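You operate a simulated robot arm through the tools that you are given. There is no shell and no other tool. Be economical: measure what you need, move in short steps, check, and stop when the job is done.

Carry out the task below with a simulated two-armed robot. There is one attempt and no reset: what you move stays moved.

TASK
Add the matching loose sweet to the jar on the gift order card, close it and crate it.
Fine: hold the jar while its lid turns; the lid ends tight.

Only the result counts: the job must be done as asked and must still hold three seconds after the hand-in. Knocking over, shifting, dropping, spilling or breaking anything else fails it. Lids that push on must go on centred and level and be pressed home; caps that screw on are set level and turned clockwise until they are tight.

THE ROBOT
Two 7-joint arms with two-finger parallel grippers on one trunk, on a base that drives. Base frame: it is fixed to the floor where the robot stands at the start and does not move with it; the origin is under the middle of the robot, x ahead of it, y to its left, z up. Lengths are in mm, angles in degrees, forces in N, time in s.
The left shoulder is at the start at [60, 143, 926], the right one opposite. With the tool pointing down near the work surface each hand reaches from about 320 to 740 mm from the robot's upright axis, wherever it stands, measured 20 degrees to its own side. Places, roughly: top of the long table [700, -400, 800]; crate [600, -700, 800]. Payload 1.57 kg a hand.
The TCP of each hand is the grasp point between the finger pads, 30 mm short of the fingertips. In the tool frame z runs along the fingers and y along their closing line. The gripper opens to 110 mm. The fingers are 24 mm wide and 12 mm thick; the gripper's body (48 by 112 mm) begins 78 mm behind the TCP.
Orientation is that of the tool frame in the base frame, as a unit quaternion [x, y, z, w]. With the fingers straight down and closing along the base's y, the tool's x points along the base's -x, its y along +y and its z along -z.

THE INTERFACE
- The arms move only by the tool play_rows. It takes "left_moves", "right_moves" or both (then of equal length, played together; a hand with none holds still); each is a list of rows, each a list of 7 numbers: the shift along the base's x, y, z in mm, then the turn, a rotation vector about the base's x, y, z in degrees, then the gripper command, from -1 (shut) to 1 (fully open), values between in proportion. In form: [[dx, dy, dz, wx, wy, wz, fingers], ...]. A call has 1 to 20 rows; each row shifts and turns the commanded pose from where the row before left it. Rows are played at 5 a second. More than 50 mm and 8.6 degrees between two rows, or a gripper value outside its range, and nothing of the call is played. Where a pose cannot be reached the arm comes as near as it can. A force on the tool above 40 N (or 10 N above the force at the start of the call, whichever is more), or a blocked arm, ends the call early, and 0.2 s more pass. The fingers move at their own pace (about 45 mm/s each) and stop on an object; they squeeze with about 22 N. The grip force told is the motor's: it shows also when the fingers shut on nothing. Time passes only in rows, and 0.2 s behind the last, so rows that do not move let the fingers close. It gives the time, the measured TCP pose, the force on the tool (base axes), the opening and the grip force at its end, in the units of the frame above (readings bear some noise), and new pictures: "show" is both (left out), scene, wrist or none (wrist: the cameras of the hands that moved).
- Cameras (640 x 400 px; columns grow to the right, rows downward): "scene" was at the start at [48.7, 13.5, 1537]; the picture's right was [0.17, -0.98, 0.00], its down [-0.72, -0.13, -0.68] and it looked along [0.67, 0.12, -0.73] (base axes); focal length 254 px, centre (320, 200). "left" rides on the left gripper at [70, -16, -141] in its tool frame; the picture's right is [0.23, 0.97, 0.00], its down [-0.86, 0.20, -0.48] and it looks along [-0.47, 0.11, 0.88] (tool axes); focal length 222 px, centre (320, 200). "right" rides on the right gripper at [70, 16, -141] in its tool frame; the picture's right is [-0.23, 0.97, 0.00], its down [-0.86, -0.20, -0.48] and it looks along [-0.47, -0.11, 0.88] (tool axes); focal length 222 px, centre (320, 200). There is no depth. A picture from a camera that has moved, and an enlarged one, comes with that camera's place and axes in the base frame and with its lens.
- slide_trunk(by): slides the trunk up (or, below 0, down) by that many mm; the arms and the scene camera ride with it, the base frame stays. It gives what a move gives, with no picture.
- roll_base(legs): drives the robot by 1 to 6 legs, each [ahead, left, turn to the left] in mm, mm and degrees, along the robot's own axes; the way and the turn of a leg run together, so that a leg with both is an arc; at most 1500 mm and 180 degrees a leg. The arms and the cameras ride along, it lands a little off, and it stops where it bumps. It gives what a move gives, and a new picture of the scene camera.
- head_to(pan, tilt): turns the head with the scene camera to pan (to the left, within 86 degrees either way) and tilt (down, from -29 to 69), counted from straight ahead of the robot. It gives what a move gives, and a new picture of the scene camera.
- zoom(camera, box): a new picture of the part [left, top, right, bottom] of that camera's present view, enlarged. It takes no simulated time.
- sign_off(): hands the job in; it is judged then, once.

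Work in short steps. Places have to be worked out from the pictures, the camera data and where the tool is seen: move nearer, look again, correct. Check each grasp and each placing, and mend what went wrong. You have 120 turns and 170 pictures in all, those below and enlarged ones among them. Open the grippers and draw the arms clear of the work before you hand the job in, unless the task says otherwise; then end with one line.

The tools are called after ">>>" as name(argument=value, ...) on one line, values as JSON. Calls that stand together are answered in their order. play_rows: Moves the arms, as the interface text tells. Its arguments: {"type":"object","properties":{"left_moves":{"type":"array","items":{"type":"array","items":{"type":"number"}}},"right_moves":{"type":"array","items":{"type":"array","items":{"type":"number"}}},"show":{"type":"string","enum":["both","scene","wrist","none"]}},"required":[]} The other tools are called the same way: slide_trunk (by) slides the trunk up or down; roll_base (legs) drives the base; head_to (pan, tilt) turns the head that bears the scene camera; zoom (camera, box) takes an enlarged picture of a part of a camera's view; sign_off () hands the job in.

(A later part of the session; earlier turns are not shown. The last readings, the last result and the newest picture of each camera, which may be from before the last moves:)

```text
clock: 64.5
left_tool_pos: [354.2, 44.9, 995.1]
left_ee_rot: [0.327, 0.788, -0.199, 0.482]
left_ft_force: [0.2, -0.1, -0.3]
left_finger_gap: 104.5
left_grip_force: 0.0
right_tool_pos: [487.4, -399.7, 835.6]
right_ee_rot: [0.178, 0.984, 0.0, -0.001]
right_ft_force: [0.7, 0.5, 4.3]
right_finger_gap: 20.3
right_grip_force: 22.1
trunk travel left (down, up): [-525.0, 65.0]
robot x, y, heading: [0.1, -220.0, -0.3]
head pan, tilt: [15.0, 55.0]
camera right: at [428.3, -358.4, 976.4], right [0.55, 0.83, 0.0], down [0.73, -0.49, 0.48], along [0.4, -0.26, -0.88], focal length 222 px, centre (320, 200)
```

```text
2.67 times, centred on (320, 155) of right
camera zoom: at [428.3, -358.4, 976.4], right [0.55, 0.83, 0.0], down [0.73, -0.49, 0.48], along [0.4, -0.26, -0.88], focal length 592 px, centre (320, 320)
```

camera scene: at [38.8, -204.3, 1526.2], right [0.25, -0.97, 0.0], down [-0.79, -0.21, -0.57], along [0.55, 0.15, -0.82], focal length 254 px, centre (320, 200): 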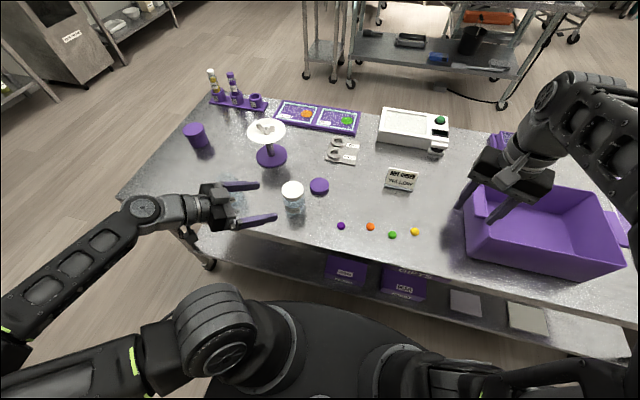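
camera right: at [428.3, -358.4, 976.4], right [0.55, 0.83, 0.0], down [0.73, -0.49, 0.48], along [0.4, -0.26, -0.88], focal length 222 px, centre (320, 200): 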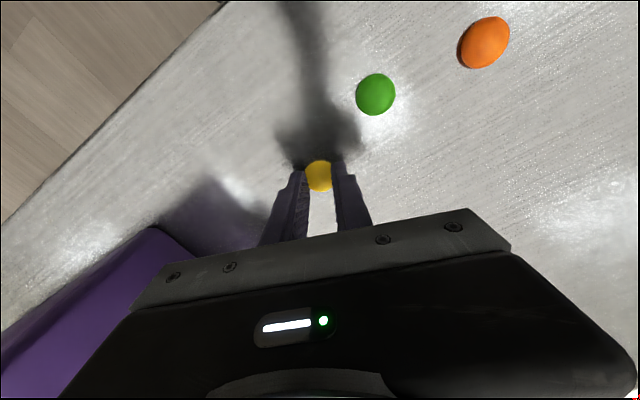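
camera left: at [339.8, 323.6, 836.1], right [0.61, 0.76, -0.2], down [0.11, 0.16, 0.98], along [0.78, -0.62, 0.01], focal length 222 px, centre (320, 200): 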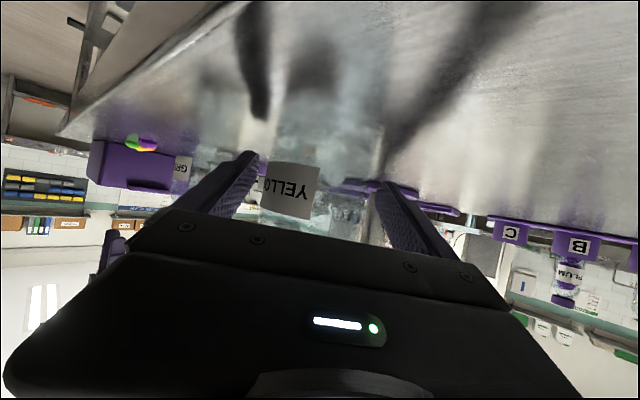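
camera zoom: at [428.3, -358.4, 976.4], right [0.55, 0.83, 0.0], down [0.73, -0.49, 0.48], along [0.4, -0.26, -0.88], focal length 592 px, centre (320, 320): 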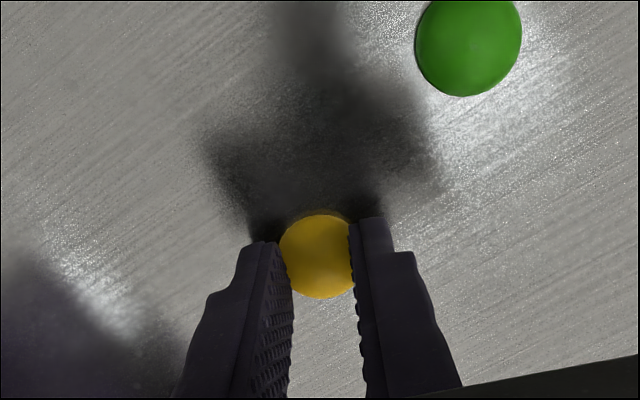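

The sweet is gripped at 20 mm. I lift slowly and check that it comes along.

>>> play_rows(right_moves=[[0, 0, 3, 0, 0, 0, -1], [0, 0, 6, 0, 0, 0, -1], [0, 0, 10, 0, 0, 0, -1], [0, 0, 20, 0, 0, 0, -1], [0, 0, 0, 0, 0, 0, -1]], show="wrist")

>>> zoom(camera="right", box=[240, 130, 400, 230])

```text
clock: 65.7
left_tool_pos: [355.0, 46.2, 995.1]
left_ee_rot: [0.327, 0.789, -0.199, 0.481]
left_ft_force: [-0.2, -0.3, -0.2]
left_finger_gap: 104.4
left_grip_force: 0.1
right_tool_pos: [486.7, -399.2, 873.4]
right_ee_rot: [0.178, 0.984, 0.0, -0.001]
right_ft_force: [-0.4, -0.3, 0.2]
right_finger_gap: 0.2
right_grip_force: 21.0
trunk travel left (down, up): [-525.0, 65.0]
robot x, y, heading: [-2.6, -222.1, -0.3]
head pan, tilt: [15.0, 55.0]
camera right: at [428.8, -358.4, 1015.2], right [0.55, 0.83, 0.0], down [0.73, -0.49, 0.48], along [0.4, -0.26, -0.88], focal length 222 px, centre (320, 200)
```

right: 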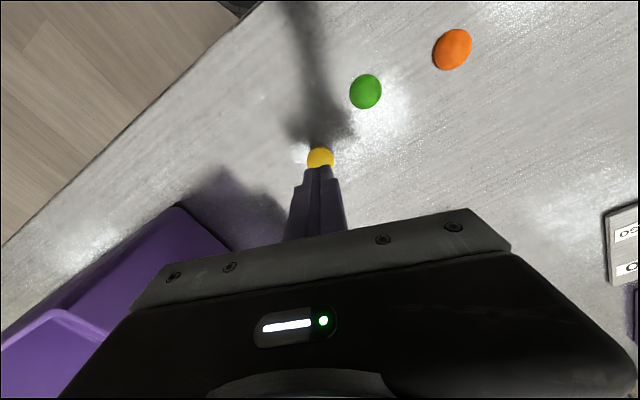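

```text
4.00 times, centred on (320, 180) of right
camera zoom: at [428.8, -358.4, 1015.2], right [0.55, 0.83, 0.0], down [0.73, -0.49, 0.48], along [0.4, -0.26, -0.88], focal length 888 px, centre (320, 280)
```

zoom: 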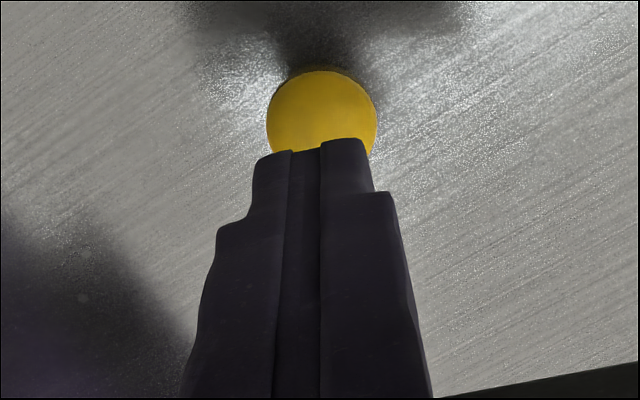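

It slipped because I gripped above its widest point. I open, recheck its place and go lower.

>>> play_rows(right_moves=[[0, 0, 0, 0, 0, 0, -0.1], [0, 0, 0, 0, 0, 0, -0.1], [0, 0, 0, 0, 0, 0, -0.1], [0, 0, -20, 0, 0, 0, -0.1], [0, 0, 0, 0, 0, 0, -0.1]], show="none")

>>> zoom(camera="right", box=[200, 80, 440, 230])

```text
clock: 66.9
left_tool_pos: [354.9, 45.0, 994.4]
left_ee_rot: [0.327, 0.789, -0.199, 0.481]
left_ft_force: [0.3, 0.2, -0.3]
left_finger_gap: 104.7
left_grip_force: 0.2
right_tool_pos: [487.5, -398.3, 854.9]
right_ee_rot: [0.178, 0.984, 0.0, 0.0]
right_ft_force: [0.3, -0.2, 0.3]
right_finger_gap: 49.5
right_grip_force: 0.0
trunk travel left (down, up): [-525.0, 65.0]
robot x, y, heading: [-1.3, -220.4, -0.3]
head pan, tilt: [15.0, 55.0]
```

```text
2.67 times, centred on (320, 155) of right
camera zoom: at [428.2, -357.7, 995.7], right [0.55, 0.83, 0.0], down [0.73, -0.49, 0.48], along [0.4, -0.27, -0.88], focal length 592 px, centre (320, 320)
```

zoom: 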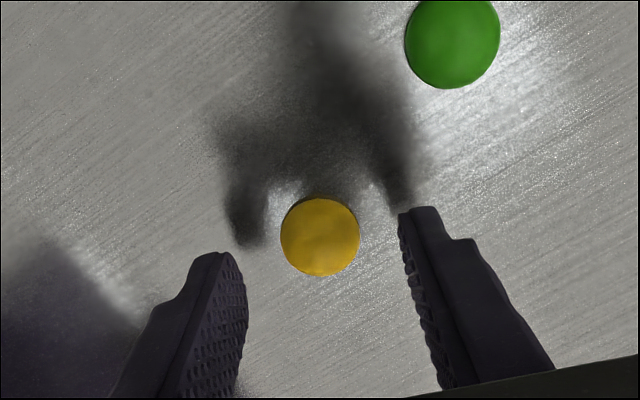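

Well centred. I descend to TCP ≈831.5 (tips ~1.5 mm off the table) and close.

>>> play_rows(right_moves=[[0.3, 0.3, -15, 0, 0, 0, -0.1], [0, 0, -6, 0, 0, 0, -0.1], [0, 0, -1.5, 0, 0, 0, -0.1], [0, 0, 0, 0, 0, 0, -0.1]], show="none")

```text
clock: 67.9
left_tool_pos: [353.3, 45.2, 994.4]
left_ee_rot: [0.327, 0.789, -0.198, 0.481]
left_ft_force: [-0.8, 0.3, 0.4]
left_finger_gap: 104.5
left_grip_force: 0.0
right_tool_pos: [487.9, -397.6, 831.2]
right_ee_rot: [0.178, 0.984, 0.0, 0.0]
right_ft_force: [0.2, -0.5, -0.2]
right_finger_gap: 49.3
right_grip_force: 0.1
trunk travel left (down, up): [-525.0, 65.0]
robot x, y, heading: [-2.0, -220.0, -0.4]
head pan, tilt: [15.0, 55.0]
```

>>> play_rows(right_moves=[[0, 0, 0, 0, 0, 0, -0.3], [0, 0, 0, 0, 0, 0, -0.5], [0, 0, 0, 0, 0, 0, -1], [0, 0, 0, 0, 0, 0, -1], [0, 0, 0, 0, 0, 0, -1]], show="none")

```text
clock: 69.1
left_tool_pos: [353.0, 46.8, 995.1]
left_ee_rot: [0.328, 0.789, -0.199, 0.481]
left_ft_force: [-0.2, 0.0, -0.5]
left_finger_gap: 104.3
left_grip_force: 0.0
right_tool_pos: [488.6, -397.5, 832.1]
right_ee_rot: [0.178, 0.984, 0.0, -0.001]
right_ft_force: [0.3, -0.7, -0.5]
right_finger_gap: 24.4
right_grip_force: 21.8
trunk travel left (down, up): [-525.0, 65.0]
robot x, y, heading: [-2.1, -221.7, -0.1]
head pan, tilt: [15.0, 55.0]
```

The grip is now 24.4 mm with no upward force, at the widest point. I lift and check.

>>> play_rows(right_moves=[[0, 0, 3, 0, 0, 0, -1], [0, 0, 8, 0, 0, 0, -1], [0, 0, 20, 0, 0, 0, -1], [0, 0, 40, 0, 0, 0, -1], [0, 0, 0, 0, 0, 0, -1]], show="wrist")

```text
clock: 70.3
left_tool_pos: [355.3, 45.8, 995.1]
left_ee_rot: [0.328, 0.789, -0.199, 0.481]
left_ft_force: [-0.3, 0.1, 1.0]
left_finger_gap: 104.4
left_grip_force: 0.0
right_tool_pos: [487.6, -400.4, 899.7]
right_ee_rot: [0.177, 0.984, 0.0, -0.001]
right_ft_force: [-0.1, 0.4, -0.5]
right_finger_gap: 24.6
right_grip_force: 22.5
trunk travel left (down, up): [-525.0, 65.0]
robot x, y, heading: [-1.1, -224.4, -0.4]
head pan, tilt: [15.0, 55.0]
camera right: at [429.0, -360.0, 1042.6], right [0.55, 0.83, 0.0], down [0.73, -0.49, 0.48], along [0.4, -0.26, -0.88], focal length 222 px, centre (320, 200)
```

right: 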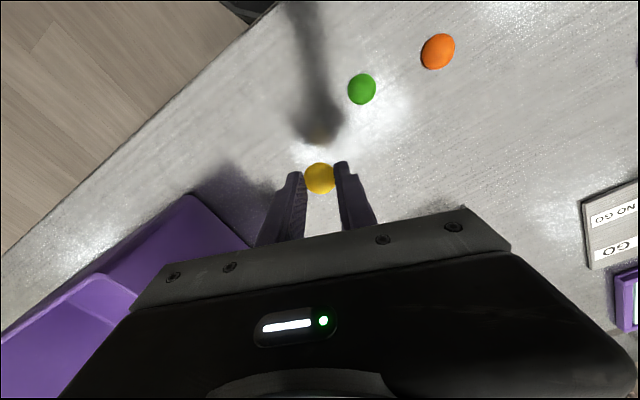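

The sweet is held. I raise it to z≈1060 and drive left 320 mm back to the jar.

>>> play_rows(right_moves=[[-15, 0, 40, 0, 0, 0, -1], [-15, 0, 40, 0, 0, 0, -1], [-15, 0, 40, 0, 0, 0, -1], [-15, 0, 40, 0, 0, 0, -1], [0, 0, 0, 0, 0, 0, -1]], show="none")

>>> roll_base(legs=[[0, 320, 0]])

```text
clock: 71.5
left_tool_pos: [354.1, 44.5, 995.5]
left_ee_rot: [0.327, 0.789, -0.199, 0.481]
left_ft_force: [-0.3, -1.1, 0.2]
left_finger_gap: 104.1
left_grip_force: 0.2
right_tool_pos: [428.0, -396.7, 1059.3]
right_ee_rot: [0.178, 0.984, 0.001, -0.001]
right_ft_force: [0.3, 0.1, -0.7]
right_finger_gap: 24.8
right_grip_force: 22.3
trunk travel left (down, up): [-525.0, 65.0]
robot x, y, heading: [-0.6, -221.2, -0.5]
head pan, tilt: [15.0, 55.0]
```

```text
clock: 73.6
left_tool_pos: [356.0, 355.1, 995.3]
left_ee_rot: [0.328, 0.788, -0.2, 0.481]
left_ft_force: [-0.2, 0.1, -0.6]
left_finger_gap: 104.3
left_grip_force: 0.1
right_tool_pos: [428.0, -87.0, 1059.6]
right_ee_rot: [0.179, 0.984, 0.0, -0.001]
right_ft_force: [1.0, 0.7, -0.1]
right_finger_gap: 24.8
right_grip_force: 21.7
trunk travel left (down, up): [-525.0, 65.0]
robot x, y, heading: [4.8, 86.5, -0.3]
head pan, tilt: [15.0, 55.0]
camera scene: at [40.8, 107.4, 1526.2], right [0.25, -0.97, 0.0], down [-0.79, -0.21, -0.57], along [0.55, 0.14, -0.82], focal length 254 px, centre (320, 200)
```

scene: 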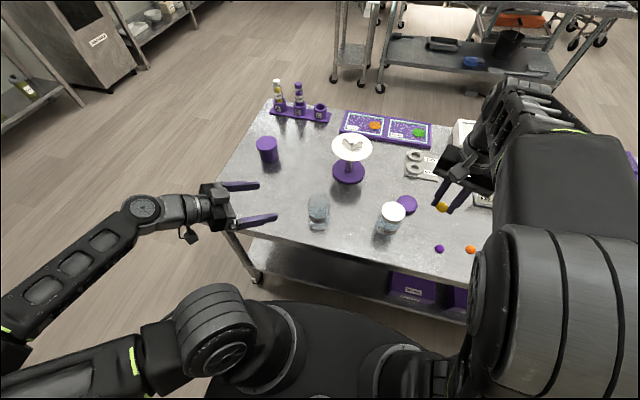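

I take the sweet over to the jar at z≈1010 and look down from the wrist camera.

>>> play_rows(right_moves=[[4, 38, 0, 0, 0, 0, -1], [4, 38, 0, 0, 0, 0, -1], [4, 38, 0, 0, 0, 0, -1], [4, 38, 0, 0, 0, 0, -1], [4, 38, 0, 0, 0, 0, -1], [4, 38, -15, 0, 0, 0, -1], [4, 38, -15, 0, 0, 0, -1], [4, 38, -20, 0, 0, 0, -1], [0, 0, 0, 0, 0, 0, -1]], show="both")

>>> zoom(camera="right", box=[200, 60, 440, 210])

```text
clock: 75.6
left_tool_pos: [356.6, 353.2, 995.0]
left_ee_rot: [0.328, 0.789, -0.199, 0.481]
left_ft_force: [0.9, 0.0, -1.0]
left_finger_gap: 104.5
left_grip_force: 0.1
right_tool_pos: [461.1, 219.1, 1009.2]
right_ee_rot: [0.178, 0.984, 0.0, -0.001]
right_ft_force: [-0.2, -0.6, 0.4]
right_finger_gap: 24.9
right_grip_force: 22.6
trunk travel left (down, up): [-525.0, 65.0]
robot x, y, heading: [2.5, 86.7, -0.4]
head pan, tilt: [15.0, 55.0]
camera scene: at [40.6, 106.1, 1526.2], right [0.25, -0.97, 0.0], down [-0.79, -0.21, -0.57], along [0.56, 0.14, -0.82], focal length 254 px, centre (320, 200)
camera right: at [401.5, 259.0, 1150.2], right [0.56, 0.83, 0.0], down [0.73, -0.49, 0.48], along [0.4, -0.26, -0.88], focal length 222 px, centre (320, 200)
```

scene: 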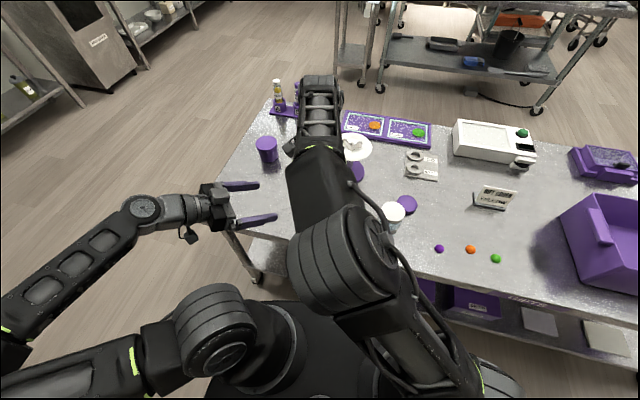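
right: 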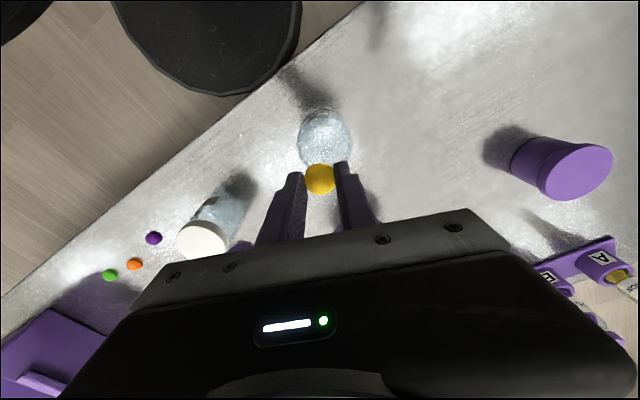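

```text
2.67 times, centred on (320, 135) of right
camera zoom: at [401.5, 259.0, 1150.2], right [0.56, 0.83, 0.0], down [0.73, -0.49, 0.48], along [0.4, -0.26, -0.88], focal length 592 px, centre (320, 373)
```

zoom: 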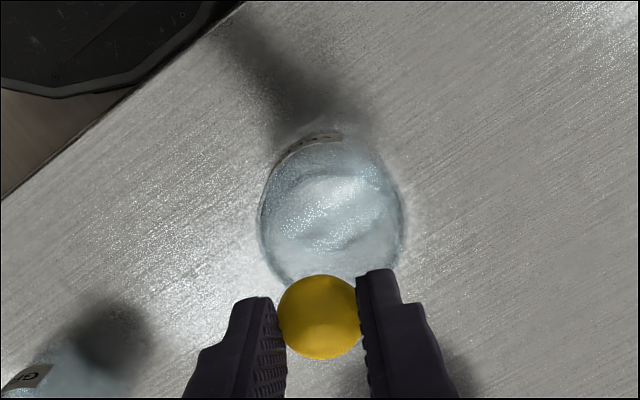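

The jar mouth centre reads about (461,225). I shift +5 mm in y and lower to TCP ≈945, then check before release.

>>> play_rows(right_moves=[[0, 5, -25, 0, 0, 0, -1], [0, 0, -25, 0, 0, 0, -1], [0, 0, -14, 0, 0, 0, -1], [0, 0, 0, 0, 0, 0, -1]], show="wrist")

>>> zoom(camera="right", box=[200, 80, 440, 230])

>>> zoom(camera="left", box=[160, 0, 480, 200])

```text
clock: 76.6
left_tool_pos: [355.2, 354.4, 995.1]
left_ee_rot: [0.327, 0.788, -0.199, 0.482]
left_ft_force: [0.5, -0.6, 0.0]
left_finger_gap: 104.6
left_grip_force: 0.0
right_tool_pos: [459.9, 222.5, 945.0]
right_ee_rot: [0.179, 0.984, 0.0, 0.0]
right_ft_force: [0.1, 0.2, 0.1]
right_finger_gap: 24.4
right_grip_force: 21.8
trunk travel left (down, up): [-525.0, 65.0]
robot x, y, heading: [-1.9, 84.1, -0.5]
head pan, tilt: [15.0, 55.0]
camera right: at [400.7, 262.8, 1085.6], right [0.56, 0.83, 0.0], down [0.73, -0.49, 0.48], along [0.4, -0.27, -0.88], focal length 222 px, centre (320, 200)
```

right: 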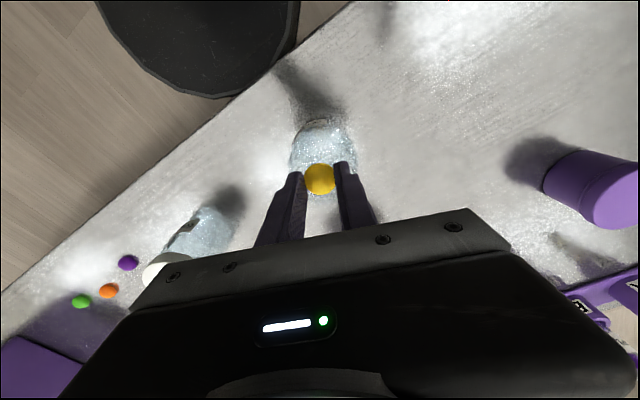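

```text
2.67 times, centred on (320, 155) of right
camera zoom: at [400.7, 262.8, 1085.6], right [0.56, 0.83, 0.0], down [0.73, -0.49, 0.48], along [0.4, -0.27, -0.88], focal length 592 px, centre (320, 320)
```

zoom: 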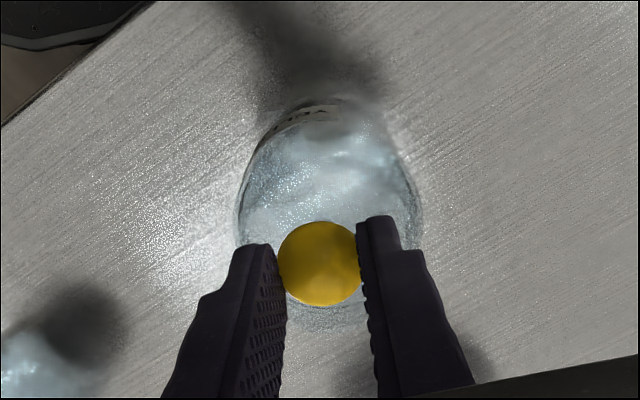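

```text
2.00 times, centred on (320, 100) of left
camera zoom: at [233.4, 454.6, 998.0], right [0.62, 0.76, -0.2], down [0.12, 0.16, 0.98], along [0.78, -0.63, 0.01], focal length 444 px, centre (320, 400)
```

zoom: 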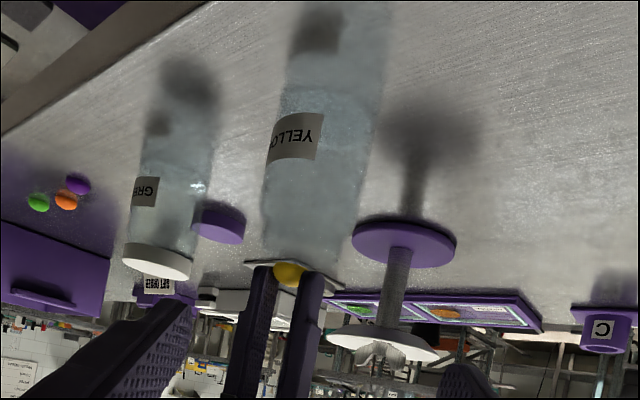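

Both views show the sweet above the mouth. I shift +3 mm in x and open to drop it in.

>>> play_rows(right_moves=[[3, 0, 0, 0, 0, 0, -1], [0, 0, 0, 0, 0, 0, -1], [0, 0, 0, 0, 0, 0, -0.2], [0, 0, 0, 0, 0, 0, -0.1], [0, 0, 0, 0, 0, 0, -0.1], [0, 0, 20, 0, 0, 0, -0.1], [0, 0, 30, 0, 0, 0, -0.1], [0, 0, 0, 0, 0, 0, -0.1]], show="wrist")

>>> zoom(camera="right", box=[200, 60, 440, 210])

>>> zoom(camera="left", box=[160, 0, 480, 200])

```text
clock: 78.4
left_tool_pos: [355.9, 354.0, 995.2]
left_ee_rot: [0.327, 0.788, -0.199, 0.482]
left_ft_force: [-0.7, 0.8, -0.2]
left_finger_gap: 104.5
left_grip_force: 0.0
right_tool_pos: [463.9, 223.7, 996.1]
right_ee_rot: [0.179, 0.984, 0.001, -0.001]
right_ft_force: [0.6, 0.2, -0.2]
right_finger_gap: 49.5
right_grip_force: 0.1
trunk travel left (down, up): [-525.0, 65.0]
robot x, y, heading: [0.8, 89.8, -0.6]
head pan, tilt: [15.0, 55.0]
camera right: at [405.1, 263.8, 1136.4], right [0.56, 0.83, 0.0], down [0.73, -0.49, 0.48], along [0.4, -0.27, -0.88], focal length 222 px, centre (320, 200)
```

right: 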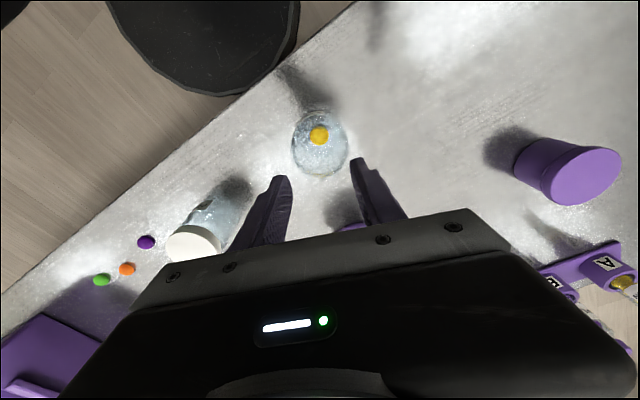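

```text
2.67 times, centred on (320, 135) of right
camera zoom: at [405.1, 263.8, 1136.4], right [0.56, 0.83, 0.0], down [0.73, -0.49, 0.48], along [0.4, -0.27, -0.88], focal length 592 px, centre (320, 373)
```

zoom: 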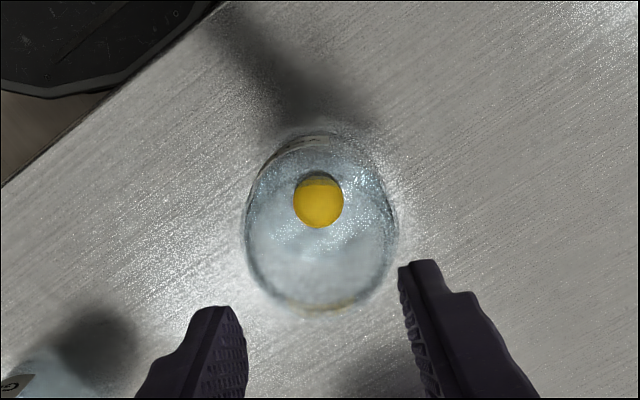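

```text
2.00 times, centred on (320, 100) of left
camera zoom: at [233.5, 454.7, 998.0], right [0.62, 0.76, -0.2], down [0.12, 0.16, 0.98], along [0.78, -0.63, 0.01], focal length 444 px, centre (320, 400)
```

zoom: 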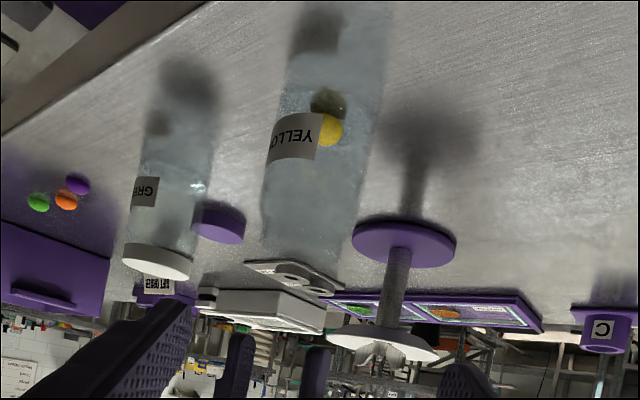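

The yellow sweet lies in the YELLOW jar; jar centre is about (463.5,224). Now the left hand goes back to hold the jar: first down at a standoff, then in.

>>> play_rows(left_moves=[[7, -18, -40, 0, 0, 0, 0.9], [7.5, -18.5, -40, 0, 0, 0, 0.9], [0, 0, -40, 0, 0, 0, 0.9], [0, 0, -40, 0, 0, 0, 0.9], [20, -20, 0, 0, 0, 0, 0.9], [25, -25, 0, 0, 0, 0, 0.9], [20, -20, 0, 0, 0, 0, 0.9], [0, 0, 0, 0, 0, 0, 0.9]], right_moves=[[0, -20, 5, 0, 0, 0, 0], [0, -30, 5, 0, 0, 0, 0], [0, -30, 0, 0, 0, 0, 0.6], [0, -30, 0, 0, 0, 0, 0.6], [0, -30, 0, 0, 0, 0, 0.6], [0, -20, 0, 0, 0, 0, 0.6], [0, 0, 0, 0, 0, 0, 0.6], [0, 0, 0, 0, 0, 0, 0.6]], show="both")

>>> zoom(camera="scene", box=[240, 160, 400, 260])

```text
clock: 80.2
left_tool_pos: [438.7, 259.8, 833.0]
left_ee_rot: [0.327, 0.788, -0.199, 0.482]
left_ft_force: [-0.1, 0.0, -0.3]
left_finger_gap: 104.3
left_grip_force: 0.0
left hand out of reach, approached as far as the arm can: row 1, 2
right_tool_pos: [463.7, 63.4, 1006.0]
right_ee_rot: [0.179, 0.984, -0.001, -0.001]
right_ft_force: [0.2, -0.4, 0.4]
right_finger_gap: 87.7
right_grip_force: 0.1
trunk travel left (down, up): [-525.0, 65.0]
robot x, y, heading: [3.9, 87.3, -0.6]
head pan, tilt: [15.0, 55.0]
camera scene: at [40.5, 106.4, 1526.2], right [0.25, -0.97, 0.0], down [-0.79, -0.21, -0.57], along [0.56, 0.14, -0.82], focal length 254 px, centre (320, 200)
camera right: at [405.9, 103.5, 1147.7], right [0.55, 0.83, 0.0], down [0.73, -0.49, 0.48], along [0.4, -0.27, -0.88], focal length 222 px, centre (320, 200)
camera left: at [316.5, 360.4, 836.2], right [0.62, 0.76, -0.2], down [0.12, 0.16, 0.98], along [0.78, -0.63, 0.01], focal length 222 px, centre (320, 200)
```

scene: 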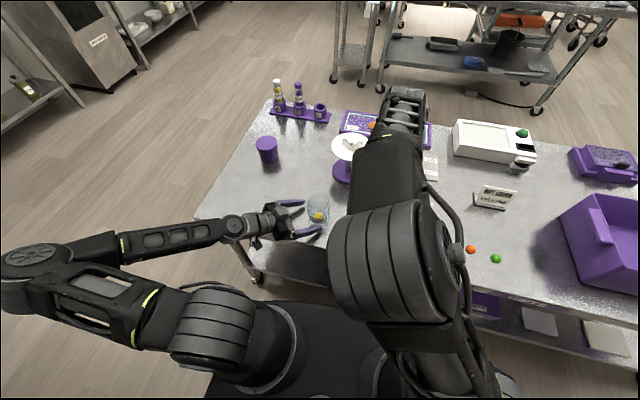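
right: 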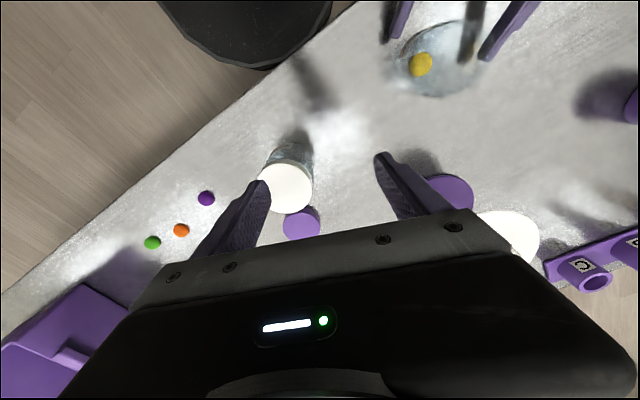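
left: 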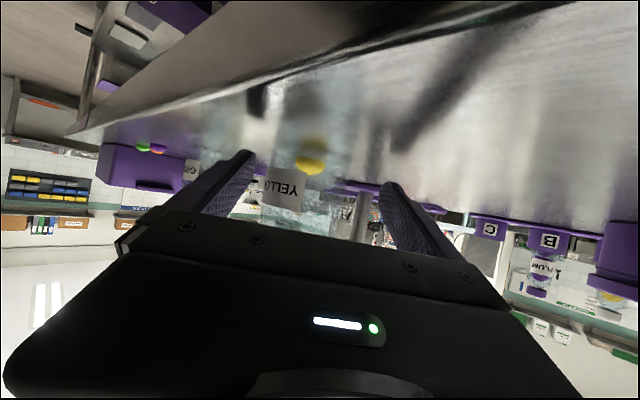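

```text
4.00 times, centred on (320, 210) of scene
camera zoom: at [40.5, 106.4, 1526.2], right [0.25, -0.97, 0.0], down [-0.79, -0.21, -0.57], along [0.56, 0.14, -0.82], focal length 1014 px, centre (320, 160)
```

zoom: 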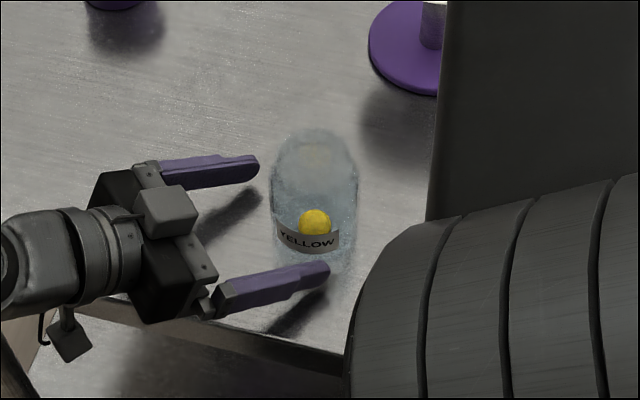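

Hand is ~8 mm off laterally; I correct that, then move the last 30 mm and close.

>>> play_rows(left_moves=[[-5.5, -5.5, 2, 0, 0, 0, 0.9], [11, -11, 0, 0, 0, 0, 0.9], [11, -11, 0, 0, 0, 0, 0.9], [0, 0, 0, 0, 0, 0, 0.5], [0, 0, 0, 0, 0, 0, 0.3], [0, 0, 0, 0, 0, 0, 0.1], [0, 0, 0, 0, 0, 0, -1], [0, 0, 0, 0, 0, 0, -1], [0, 0, 0, 0, 0, 0, -1]], show="none")

>>> zoom(camera="scene", box=[276, 176, 356, 226])

```text
clock: 82.2
left_tool_pos: [456.6, 233.2, 835.4]
left_ee_rot: [0.326, 0.789, -0.198, 0.482]
left_ft_force: [-0.2, 0.5, -0.1]
left_finger_gap: 70.9
left_grip_force: 21.8
right_tool_pos: [465.1, 63.7, 1006.5]
right_ee_rot: [0.179, 0.984, 0.0, -0.001]
right_ft_force: [0.4, -0.3, -1.4]
right_finger_gap: 88.3
right_grip_force: 0.0
trunk travel left (down, up): [-525.0, 65.0]
robot x, y, heading: [0.0, 88.5, -0.4]
head pan, tilt: [15.0, 55.0]
```

```text
8.00 times, centred on (316, 201) of scene
camera zoom: at [40.8, 106.3, 1526.2], right [0.25, -0.97, 0.0], down [-0.79, -0.21, -0.57], along [0.55, 0.14, -0.82], focal length 2029 px, centre (352, 192)
```

zoom: 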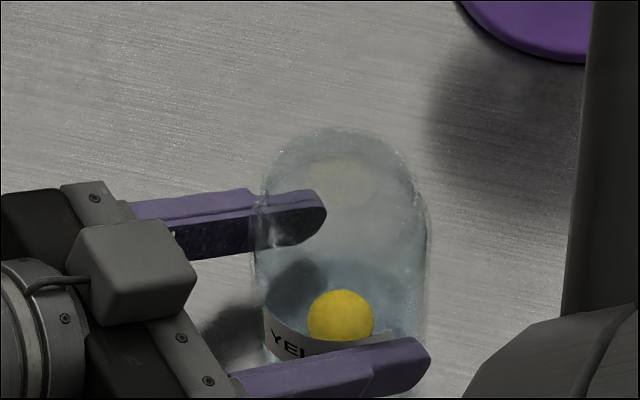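

Jar held upright. Now I send the right hand to the lid at (584,-58), turning to the +90° yaw.

>>> play_rows(right_moves=[[8.5, -8.7, 0, 0, 0, 7.9, 0.6], [8.5, -8.7, 0, 0, 0, 7.9, 0.6], [8.5, -8.7, 0, 0, 0, 7.9, 0.6], [8.5, -8.7, 0, 0, 0, 7.9, 0.6], [8.5, -8.7, 0, 0, 0, 7.9, 0.6], [8.5, -8.7, 0, 0, 0, 7.9, 0.6], [8.5, -8.7, 0, 0, 0, 7.9, 0.6], [8.5, -8.7, 0, 0, 0, 7.9, 0.6], [8.5, -8.7, 0, 0, 0, 7.9, 0.6], [8.5, -8.7, 0, 0, 0, 7.9, 0.6], [8.5, -8.7, 0, 0, 0, 7.9, 0.6], [8.5, -8.7, -15, 0, 0, 7.9, 0.6], [8.5, -8.7, -15, 0, 0, 7.9, 0.6], [8.5, -8.7, -16, 0, 0, 7.9, 0.6], [0, 0, 0, 0, 0, 0, 0.6]], show="wrist")

>>> zoom(camera="right", box=[200, 60, 440, 210])

```text
clock: 85.4
left_tool_pos: [456.0, 230.8, 834.8]
left_ee_rot: [0.327, 0.789, -0.198, 0.481]
left_ft_force: [0.4, -0.7, 1.2]
left_finger_gap: 71.1
left_grip_force: 21.9
right_tool_pos: [583.5, -60.7, 957.6]
right_ee_rot: [0.707, -0.707, 0.001, 0.001]
right_ft_force: [-0.7, 0.5, -0.5]
right_finger_gap: 88.0
right_grip_force: 0.1
trunk travel left (down, up): [-525.0, 65.0]
robot x, y, heading: [1.0, 90.3, -0.2]
head pan, tilt: [15.0, 55.0]
camera right: at [567.3, -130.1, 1099.5], right [-0.97, 0.23, 0.0], down [0.2, 0.86, 0.48], along [0.11, 0.46, -0.88], focal length 222 px, centre (320, 200)
```

right: 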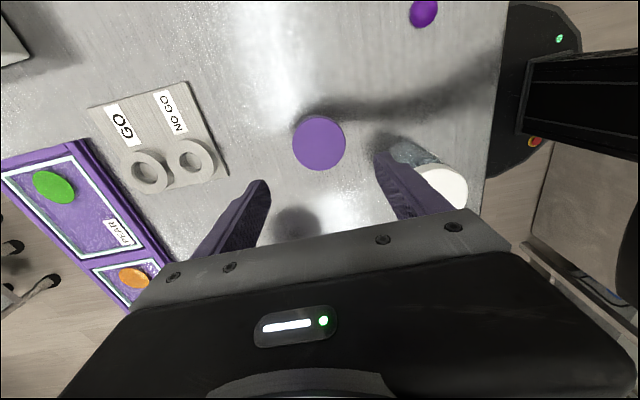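

```text
2.67 times, centred on (320, 135) of right
camera zoom: at [567.3, -130.1, 1099.5], right [-0.97, 0.23, 0.0], down [0.2, 0.86, 0.48], along [0.11, 0.46, -0.88], focal length 592 px, centre (320, 373)
```

zoom: 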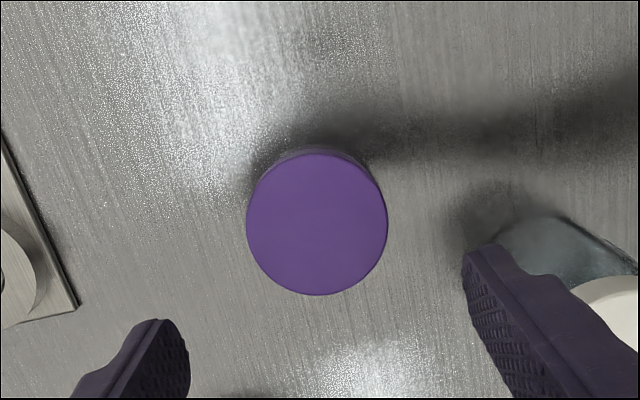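

Lid is in the same place. I descend to TCP 833 and close on it.

>>> play_rows(right_moves=[[1, 2, -40, 0, 0, 0, 0.6], [0, 0, -40, 0, 0, 0, 0.6], [0, 0, -30, 0, 0, 0, 0.6], [0, 0, -14.5, 0, 0, 0, 0.6], [0, 0, 0, 0, 0, 0, 0.4], [0, 0, 0, 0, 0, 0, 0.25], [0, 0, 0, 0, 0, 0, -1], [0, 0, 0, 0, 0, 0, -1], [0, 0, 0, 0, 0, 0, -1]], show="wrist")

>>> zoom(camera="right", box=[200, 80, 440, 230])

```text
clock: 87.4
left_tool_pos: [455.5, 232.8, 835.3]
left_ee_rot: [0.329, 0.788, -0.199, 0.481]
left_ft_force: [0.2, 0.1, 0.4]
left_finger_gap: 70.9
left_grip_force: 22.1
right_tool_pos: [577.1, -55.8, 836.2]
right_ee_rot: [-0.707, 0.707, -0.001, 0.0]
right_ft_force: [-0.2, -0.6, -0.3]
right_finger_gap: 67.6
right_grip_force: 22.1
right hand out of reach, approached as far as the arm can: row 4
trunk travel left (down, up): [-525.0, 65.0]
robot x, y, heading: [1.6, 85.9, -0.4]
head pan, tilt: [15.0, 55.0]
camera right: at [561.0, -124.4, 977.4], right [-0.97, 0.23, 0.0], down [0.2, 0.86, 0.48], along [0.11, 0.46, -0.88], focal length 222 px, centre (320, 200)
```

right: 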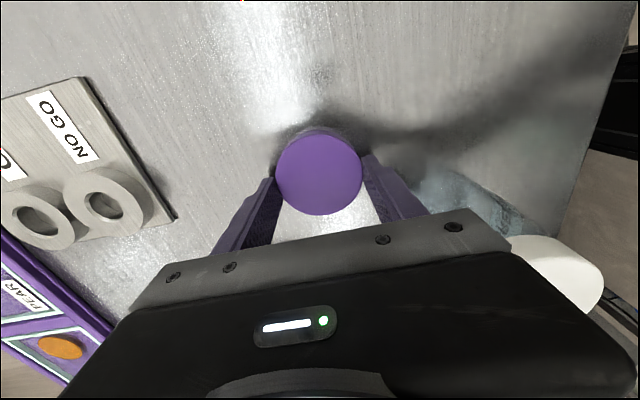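

```text
2.67 times, centred on (320, 155) of right
camera zoom: at [561.0, -124.4, 977.4], right [-0.97, 0.23, 0.0], down [0.2, 0.86, 0.48], along [0.11, 0.46, -0.88], focal length 592 px, centre (320, 320)
```

zoom: 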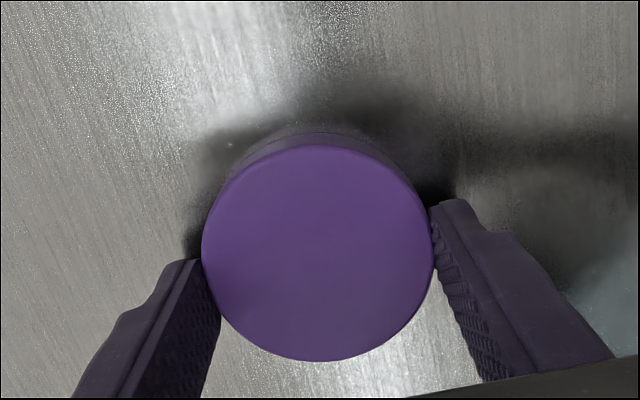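

The lid sits ~4 mm off-centre in the fingers. I re-grip with a small −y shift.

>>> play_rows(right_moves=[[0, 0, 0, 0, 0, 0, 0.4], [0, 0, 0, 0, 0, 0, 0.4], [0, -4, -1, 0, 0, 0, 0.4], [0, 0, 0, 0, 0, 0, 0.25], [0, 0, 0, 0, 0, 0, -1], [0, 0, 0, 0, 0, 0, -1], [0, 0, 0, 0, 0, 0, -1]], show="none")

>>> zoom(camera="right", box=[200, 80, 440, 230])

```text
clock: 89.0
left_tool_pos: [456.2, 231.6, 835.7]
left_ee_rot: [0.327, 0.789, -0.198, 0.482]
left_ft_force: [0.7, -0.9, 0.3]
left_finger_gap: 70.8
left_grip_force: 21.7
right_tool_pos: [574.4, -58.9, 836.1]
right_ee_rot: [-0.707, 0.707, -0.001, 0.0]
right_ft_force: [0.7, 0.5, 1.2]
right_finger_gap: 67.5
right_grip_force: 22.2
trunk travel left (down, up): [-525.0, 65.0]
robot x, y, heading: [-0.9, 87.8, -0.4]
head pan, tilt: [15.0, 55.0]
```

```text
2.67 times, centred on (320, 155) of right
camera zoom: at [559.3, -128.0, 977.3], right [-0.97, 0.23, 0.0], down [0.2, 0.86, 0.48], along [0.11, 0.46, -0.88], focal length 592 px, centre (320, 320)
```

zoom: 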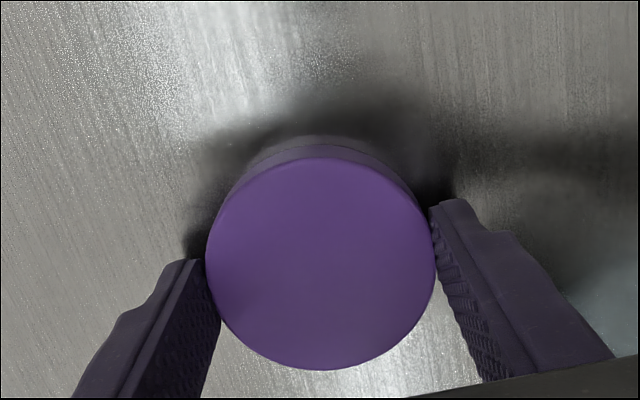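

Good centring now. I lift the lid, carry it over the jar and turn to about yaw +155° for a long clockwise stroke.

>>> play_rows(right_moves=[[0, 0, 15, 0, 0, 0, -1], [0, 0, 45, 0, 0, 0, -1], [0, 0, 50, 0, 0, 0, -1], [0, 0, 50, 0, 0, 0, -1], [0, 0, 10, 0, 0, 0, -1], [-12, 31, 0, 0, 0, 7.2, -1], [-12, 31, 0, 0, 0, 7.2, -1], [-12, 31, 0, 0, 0, 7.2, -1], [-12, 31, 0, 0, 0, 7.2, -1], [-12, 31, 0, 0, 0, 7.2, -1], [-12, 31, 0, 0, 0, 7.2, -1], [-12, 31, 0, 0, 0, 7.2, -1], [-13, 32, 0, 0, 0, 7.2, -1], [-13, 32, 0, 0, 0, 7.2, -1], [0, 0, 0, 0, 0, 0, -1]], show="both")

>>> zoom(camera="right", box=[200, 60, 440, 210])

```text
clock: 92.2
left_tool_pos: [456.0, 231.7, 834.6]
left_ee_rot: [0.328, 0.789, -0.199, 0.48]
left_ft_force: [-0.1, 0.2, 0.9]
left_finger_gap: 70.9
left_grip_force: 21.4
right_tool_pos: [465.8, 221.6, 1003.1]
right_ee_rot: [0.976, -0.218, 0.001, 0.001]
right_ft_force: [0.8, 0.5, 0.1]
right_finger_gap: 67.3
right_grip_force: 21.8
trunk travel left (down, up): [-525.0, 65.0]
robot x, y, heading: [-2.7, 87.7, -0.3]
head pan, tilt: [15.0, 55.0]
camera scene: at [40.9, 106.1, 1526.2], right [0.25, -0.97, 0.0], down [-0.79, -0.21, -0.57], along [0.55, 0.14, -0.82], focal length 254 px, centre (320, 200)
camera right: at [522.8, 178.5, 1144.7], right [-0.62, -0.79, 0.0], down [-0.69, 0.54, 0.48], along [-0.37, 0.3, -0.88], focal length 222 px, centre (320, 200)
```

scene: 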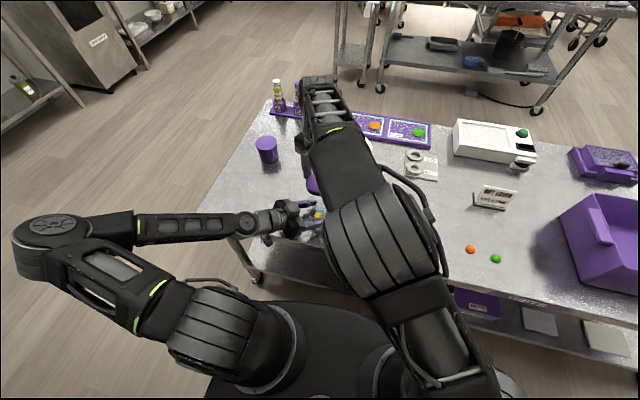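
right: 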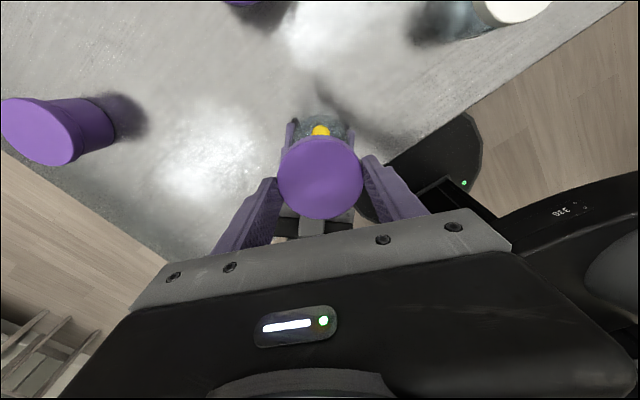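

```text
2.67 times, centred on (320, 135) of right
camera zoom: at [522.8, 178.5, 1144.7], right [-0.62, -0.79, 0.0], down [-0.69, 0.54, 0.48], along [-0.37, 0.3, -0.88], focal length 592 px, centre (320, 373)
```

zoom: 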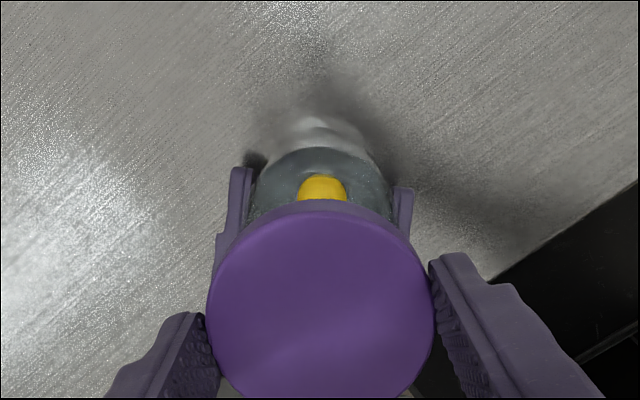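

The lid is laterally aligned over the jar; I shift (−4,+3.3) for the remaining offset and lower to TCP ≈932.

>>> play_rows(right_moves=[[-4, 3.3, -25, 0, 0, 0, -1], [0, 0, -25, 0, 0, 0, -1], [0, 0, -21, 0, 0, 0, -1], [0, 0, 0, 0, 0, 0, -1]], show="wrist")

>>> zoom(camera="right", box=[200, 60, 440, 210])

>>> zoom(camera="scene", box=[276, 176, 356, 226])

```text
clock: 93.2
left_tool_pos: [455.1, 232.4, 836.7]
left_ee_rot: [0.326, 0.789, -0.198, 0.481]
left_ft_force: [2.6, 0.2, -2.1]
left_finger_gap: 71.0
left_grip_force: 21.6
right_tool_pos: [462.2, 226.5, 935.7]
right_ee_rot: [0.976, -0.219, 0.002, -0.002]
right_ft_force: [-2.8, -1.2, 7.6]
right_finger_gap: 67.9
right_grip_force: 21.8
trunk travel left (down, up): [-525.0, 65.0]
robot x, y, heading: [-1.5, 88.4, -0.5]
head pan, tilt: [15.0, 55.0]
camera right: at [518.1, 181.9, 1077.2], right [-0.62, -0.78, 0.0], down [-0.69, 0.54, 0.48], along [-0.37, 0.3, -0.88], focal length 222 px, centre (320, 200)
```

right: 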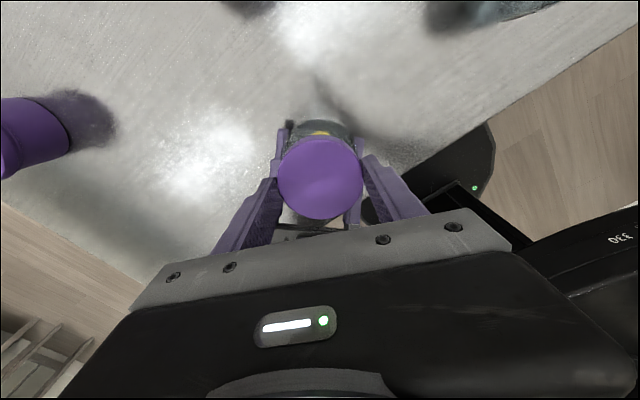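

```text
2.67 times, centred on (320, 135) of right
camera zoom: at [518.1, 181.9, 1077.2], right [-0.62, -0.78, 0.0], down [-0.69, 0.54, 0.48], along [-0.37, 0.3, -0.88], focal length 592 px, centre (320, 373)
```

zoom: 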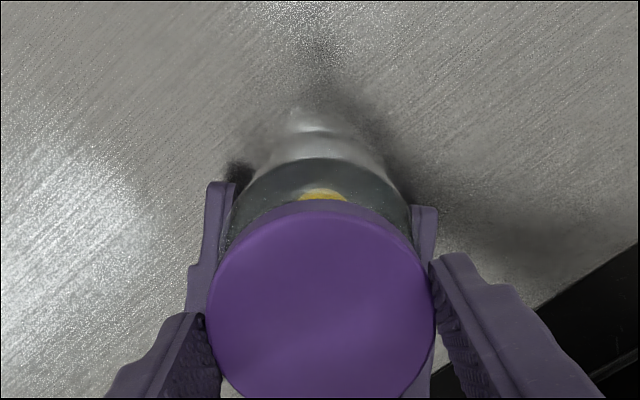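

```text
8.00 times, centred on (316, 201) of scene
camera zoom: at [40.5, 106.1, 1526.3], right [0.25, -0.97, 0.0], down [-0.79, -0.21, -0.57], along [0.56, 0.14, -0.82], focal length 2029 px, centre (352, 192)
```

zoom: 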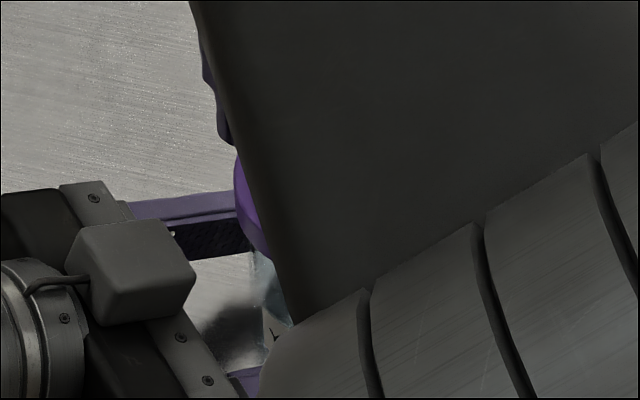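

Contact came too early (TCP 935, lid bottom on the rim), so the lid isn't centred. Comparing the jar outline with the earlier picture when the lid sat on the jar, the jar centre is ~4–5 mm toward (+x,−y). I lift, shift and try again.

>>> play_rows(right_moves=[[0, 0, 5, 0, 0, 0, -1], [2, -2, 0, 0, 0, 0, -1], [1.5, -1.5, 0, 0, 0, 0, -1], [0, 0, -3, 0, 0, 0, -1], [0, 0, -1, 0, 0, 0, -1], [0, 0, -1, 0, 0, 0, -1], [0, 0, -1, 0, 0, 0, -1], [0, 0, 0, 0, 0, 0, -1]], show="none")

>>> zoom(camera="right", box=[260, 80, 380, 155])

```text
clock: 95.0
left_tool_pos: [457.0, 233.1, 835.5]
left_ee_rot: [0.328, 0.788, -0.199, 0.481]
left_ft_force: [0.6, 0.3, -0.3]
left_finger_gap: 70.8
left_grip_force: 22.0
right_tool_pos: [467.6, 222.5, 932.7]
right_ee_rot: [0.976, -0.219, 0.0, 0.001]
right_ft_force: [0.2, 1.2, -0.5]
right_finger_gap: 67.7
right_grip_force: 21.9
trunk travel left (down, up): [-525.0, 65.0]
robot x, y, heading: [0.2, 87.7, -0.5]
head pan, tilt: [15.0, 55.0]
```

```text
5.33 times, centred on (320, 118) of right
camera zoom: at [523.7, 178.4, 1074.6], right [-0.62, -0.78, 0.0], down [-0.69, 0.54, 0.48], along [-0.37, 0.3, -0.88], focal length 1185 px, centre (320, 640)
```

zoom: 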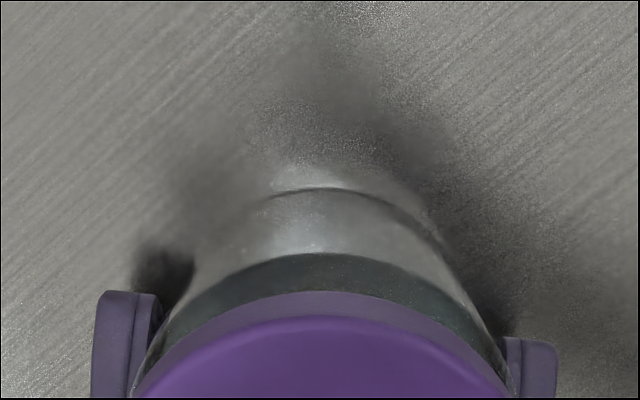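

Now no contact at 932.7, so the lid passes the rim. I continue down gently.

>>> play_rows(right_moves=[[0, 0, -1.5, 0, 0, 0, -1], [0, 0, -1.5, 0, 0, 0, -1], [0, 0, -1.5, 0, 0, 0, -1], [0, 0, -1, 0, 0, 0, -1], [0, 0, -1, 0, 0, 0, -1], [0, 0, 0, 0, 0, 0, -1]], show="none")

```text
clock: 96.4
left_tool_pos: [454.9, 232.0, 835.0]
left_ee_rot: [0.328, 0.788, -0.199, 0.481]
left_ft_force: [0.9, -0.3, -0.5]
left_finger_gap: 70.7
left_grip_force: 22.0
right_tool_pos: [468.8, 221.9, 927.9]
right_ee_rot: [0.976, -0.218, 0.001, 0.0]
right_ft_force: [-1.6, 0.4, -0.3]
right_finger_gap: 67.7
right_grip_force: 22.5
trunk travel left (down, up): [-525.0, 65.0]
robot x, y, heading: [-0.6, 89.2, -0.5]
head pan, tilt: [15.0, 55.0]
```

>>> play_rows(right_moves=[[0, 0, -1, 0, 0, 0, -1], [0, 0, -1, 0, 0, 0, -1], [0, 0, -1, 0, 0, 0, -1], [0, 0, -1, 0, 0, 0, -1], [0, 0, 0, 0, 0, 0, -1]], show="none")

```text
clock: 97.6
left_tool_pos: [456.2, 232.6, 835.9]
left_ee_rot: [0.327, 0.789, -0.198, 0.481]
left_ft_force: [12.9, 1.1, -9.6]
left_finger_gap: 71.3
left_grip_force: 21.9
right_tool_pos: [466.3, 221.1, 924.3]
right_ee_rot: [0.976, -0.218, 0.001, 0.0]
right_ft_force: [-11.6, -4.0, 21.4]
right_finger_gap: 67.4
right_grip_force: 21.7
trunk travel left (down, up): [-525.0, 65.0]
robot x, y, heading: [-1.7, 87.7, -0.2]
head pan, tilt: [15.0, 55.0]
```

Contact at TCP 924 (lid bottom ≈888) just where the thread should start. I relieve the side load and begin turning clockwise with light downward feed.

>>> play_rows(right_moves=[[-1, -0.4, 0.8, 0, 0, 0, -1], [0, 0, 0, 0, 0, -8, -1], [0, 0, -0.1, 0, 0, -8, -1], [0, 0, -0.1, 0, 0, -8, -1], [0, 0, -0.2, 0, 0, -8, -1], [0, 0, -0.2, 0, 0, -8, -1], [0, 0, 0, 0, 0, 0, -1]], show="none")

>>> zoom(camera="right", box=[200, 80, 440, 230])

```text
clock: 99.2
left_tool_pos: [455.3, 231.8, 835.2]
left_ee_rot: [0.328, 0.789, -0.199, 0.481]
left_ft_force: [7.3, 2.2, -9.3]
left_finger_gap: 71.3
left_grip_force: 21.6
right_tool_pos: [465.9, 221.4, 923.8]
right_ee_rot: [0.842, -0.54, 0.002, 0.0]
right_ft_force: [-4.0, 0.3, 23.1]
right_finger_gap: 67.4
right_grip_force: 22.0
trunk travel left (down, up): [-525.0, 65.0]
robot x, y, heading: [-0.4, 89.6, -0.4]
head pan, tilt: [15.0, 55.0]
```

```text
2.67 times, centred on (320, 155) of right
camera zoom: at [480.5, 152.1, 1065.1], right [-0.98, -0.2, 0.0], down [-0.18, 0.86, 0.48], along [-0.09, 0.47, -0.88], focal length 592 px, centre (320, 320)
```

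zoom: 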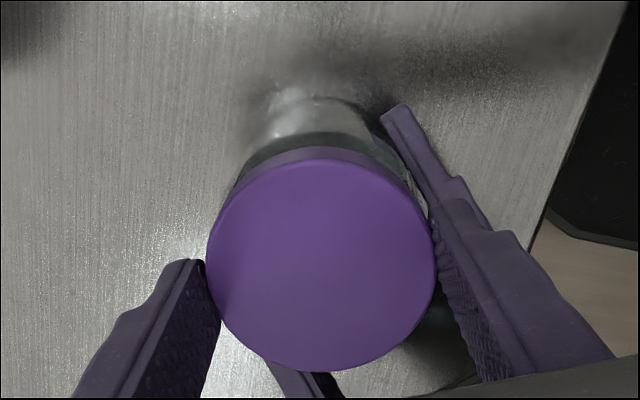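

23 N downward; I keep turning without feed to see whether the thread takes the lid down.

>>> play_rows(right_moves=[[0, 0, 0, 0, 0, -8, -1], [0, 0, 0, 0, 0, -8, -1], [0, 0, 0, 0, 0, -8, -1], [0, 0, 0, 0, 0, -8, -1], [0, 0, 0, 0, 0, -8, -1], [0, 0, 0, 0, 0, -8, -1], [0, 0, 0, 0, 0, -8, -1], [0, 0, 0, 0, 0, 0, -1]], show="none")

```text
clock: 101.0
left_tool_pos: [456.7, 232.2, 836.1]
left_ee_rot: [0.328, 0.788, -0.199, 0.481]
left_ft_force: [7.8, 3.6, -4.6]
left_finger_gap: 70.9
left_grip_force: 21.7
right_tool_pos: [465.6, 222.1, 922.3]
right_ee_rot: [-0.49, 0.872, -0.001, -0.002]
right_ft_force: [-9.2, -5.5, 10.1]
right_finger_gap: 67.5
right_grip_force: 22.2
trunk travel left (down, up): [-525.0, 65.0]
robot x, y, heading: [0.6, 88.4, -0.3]
head pan, tilt: [15.0, 55.0]
```

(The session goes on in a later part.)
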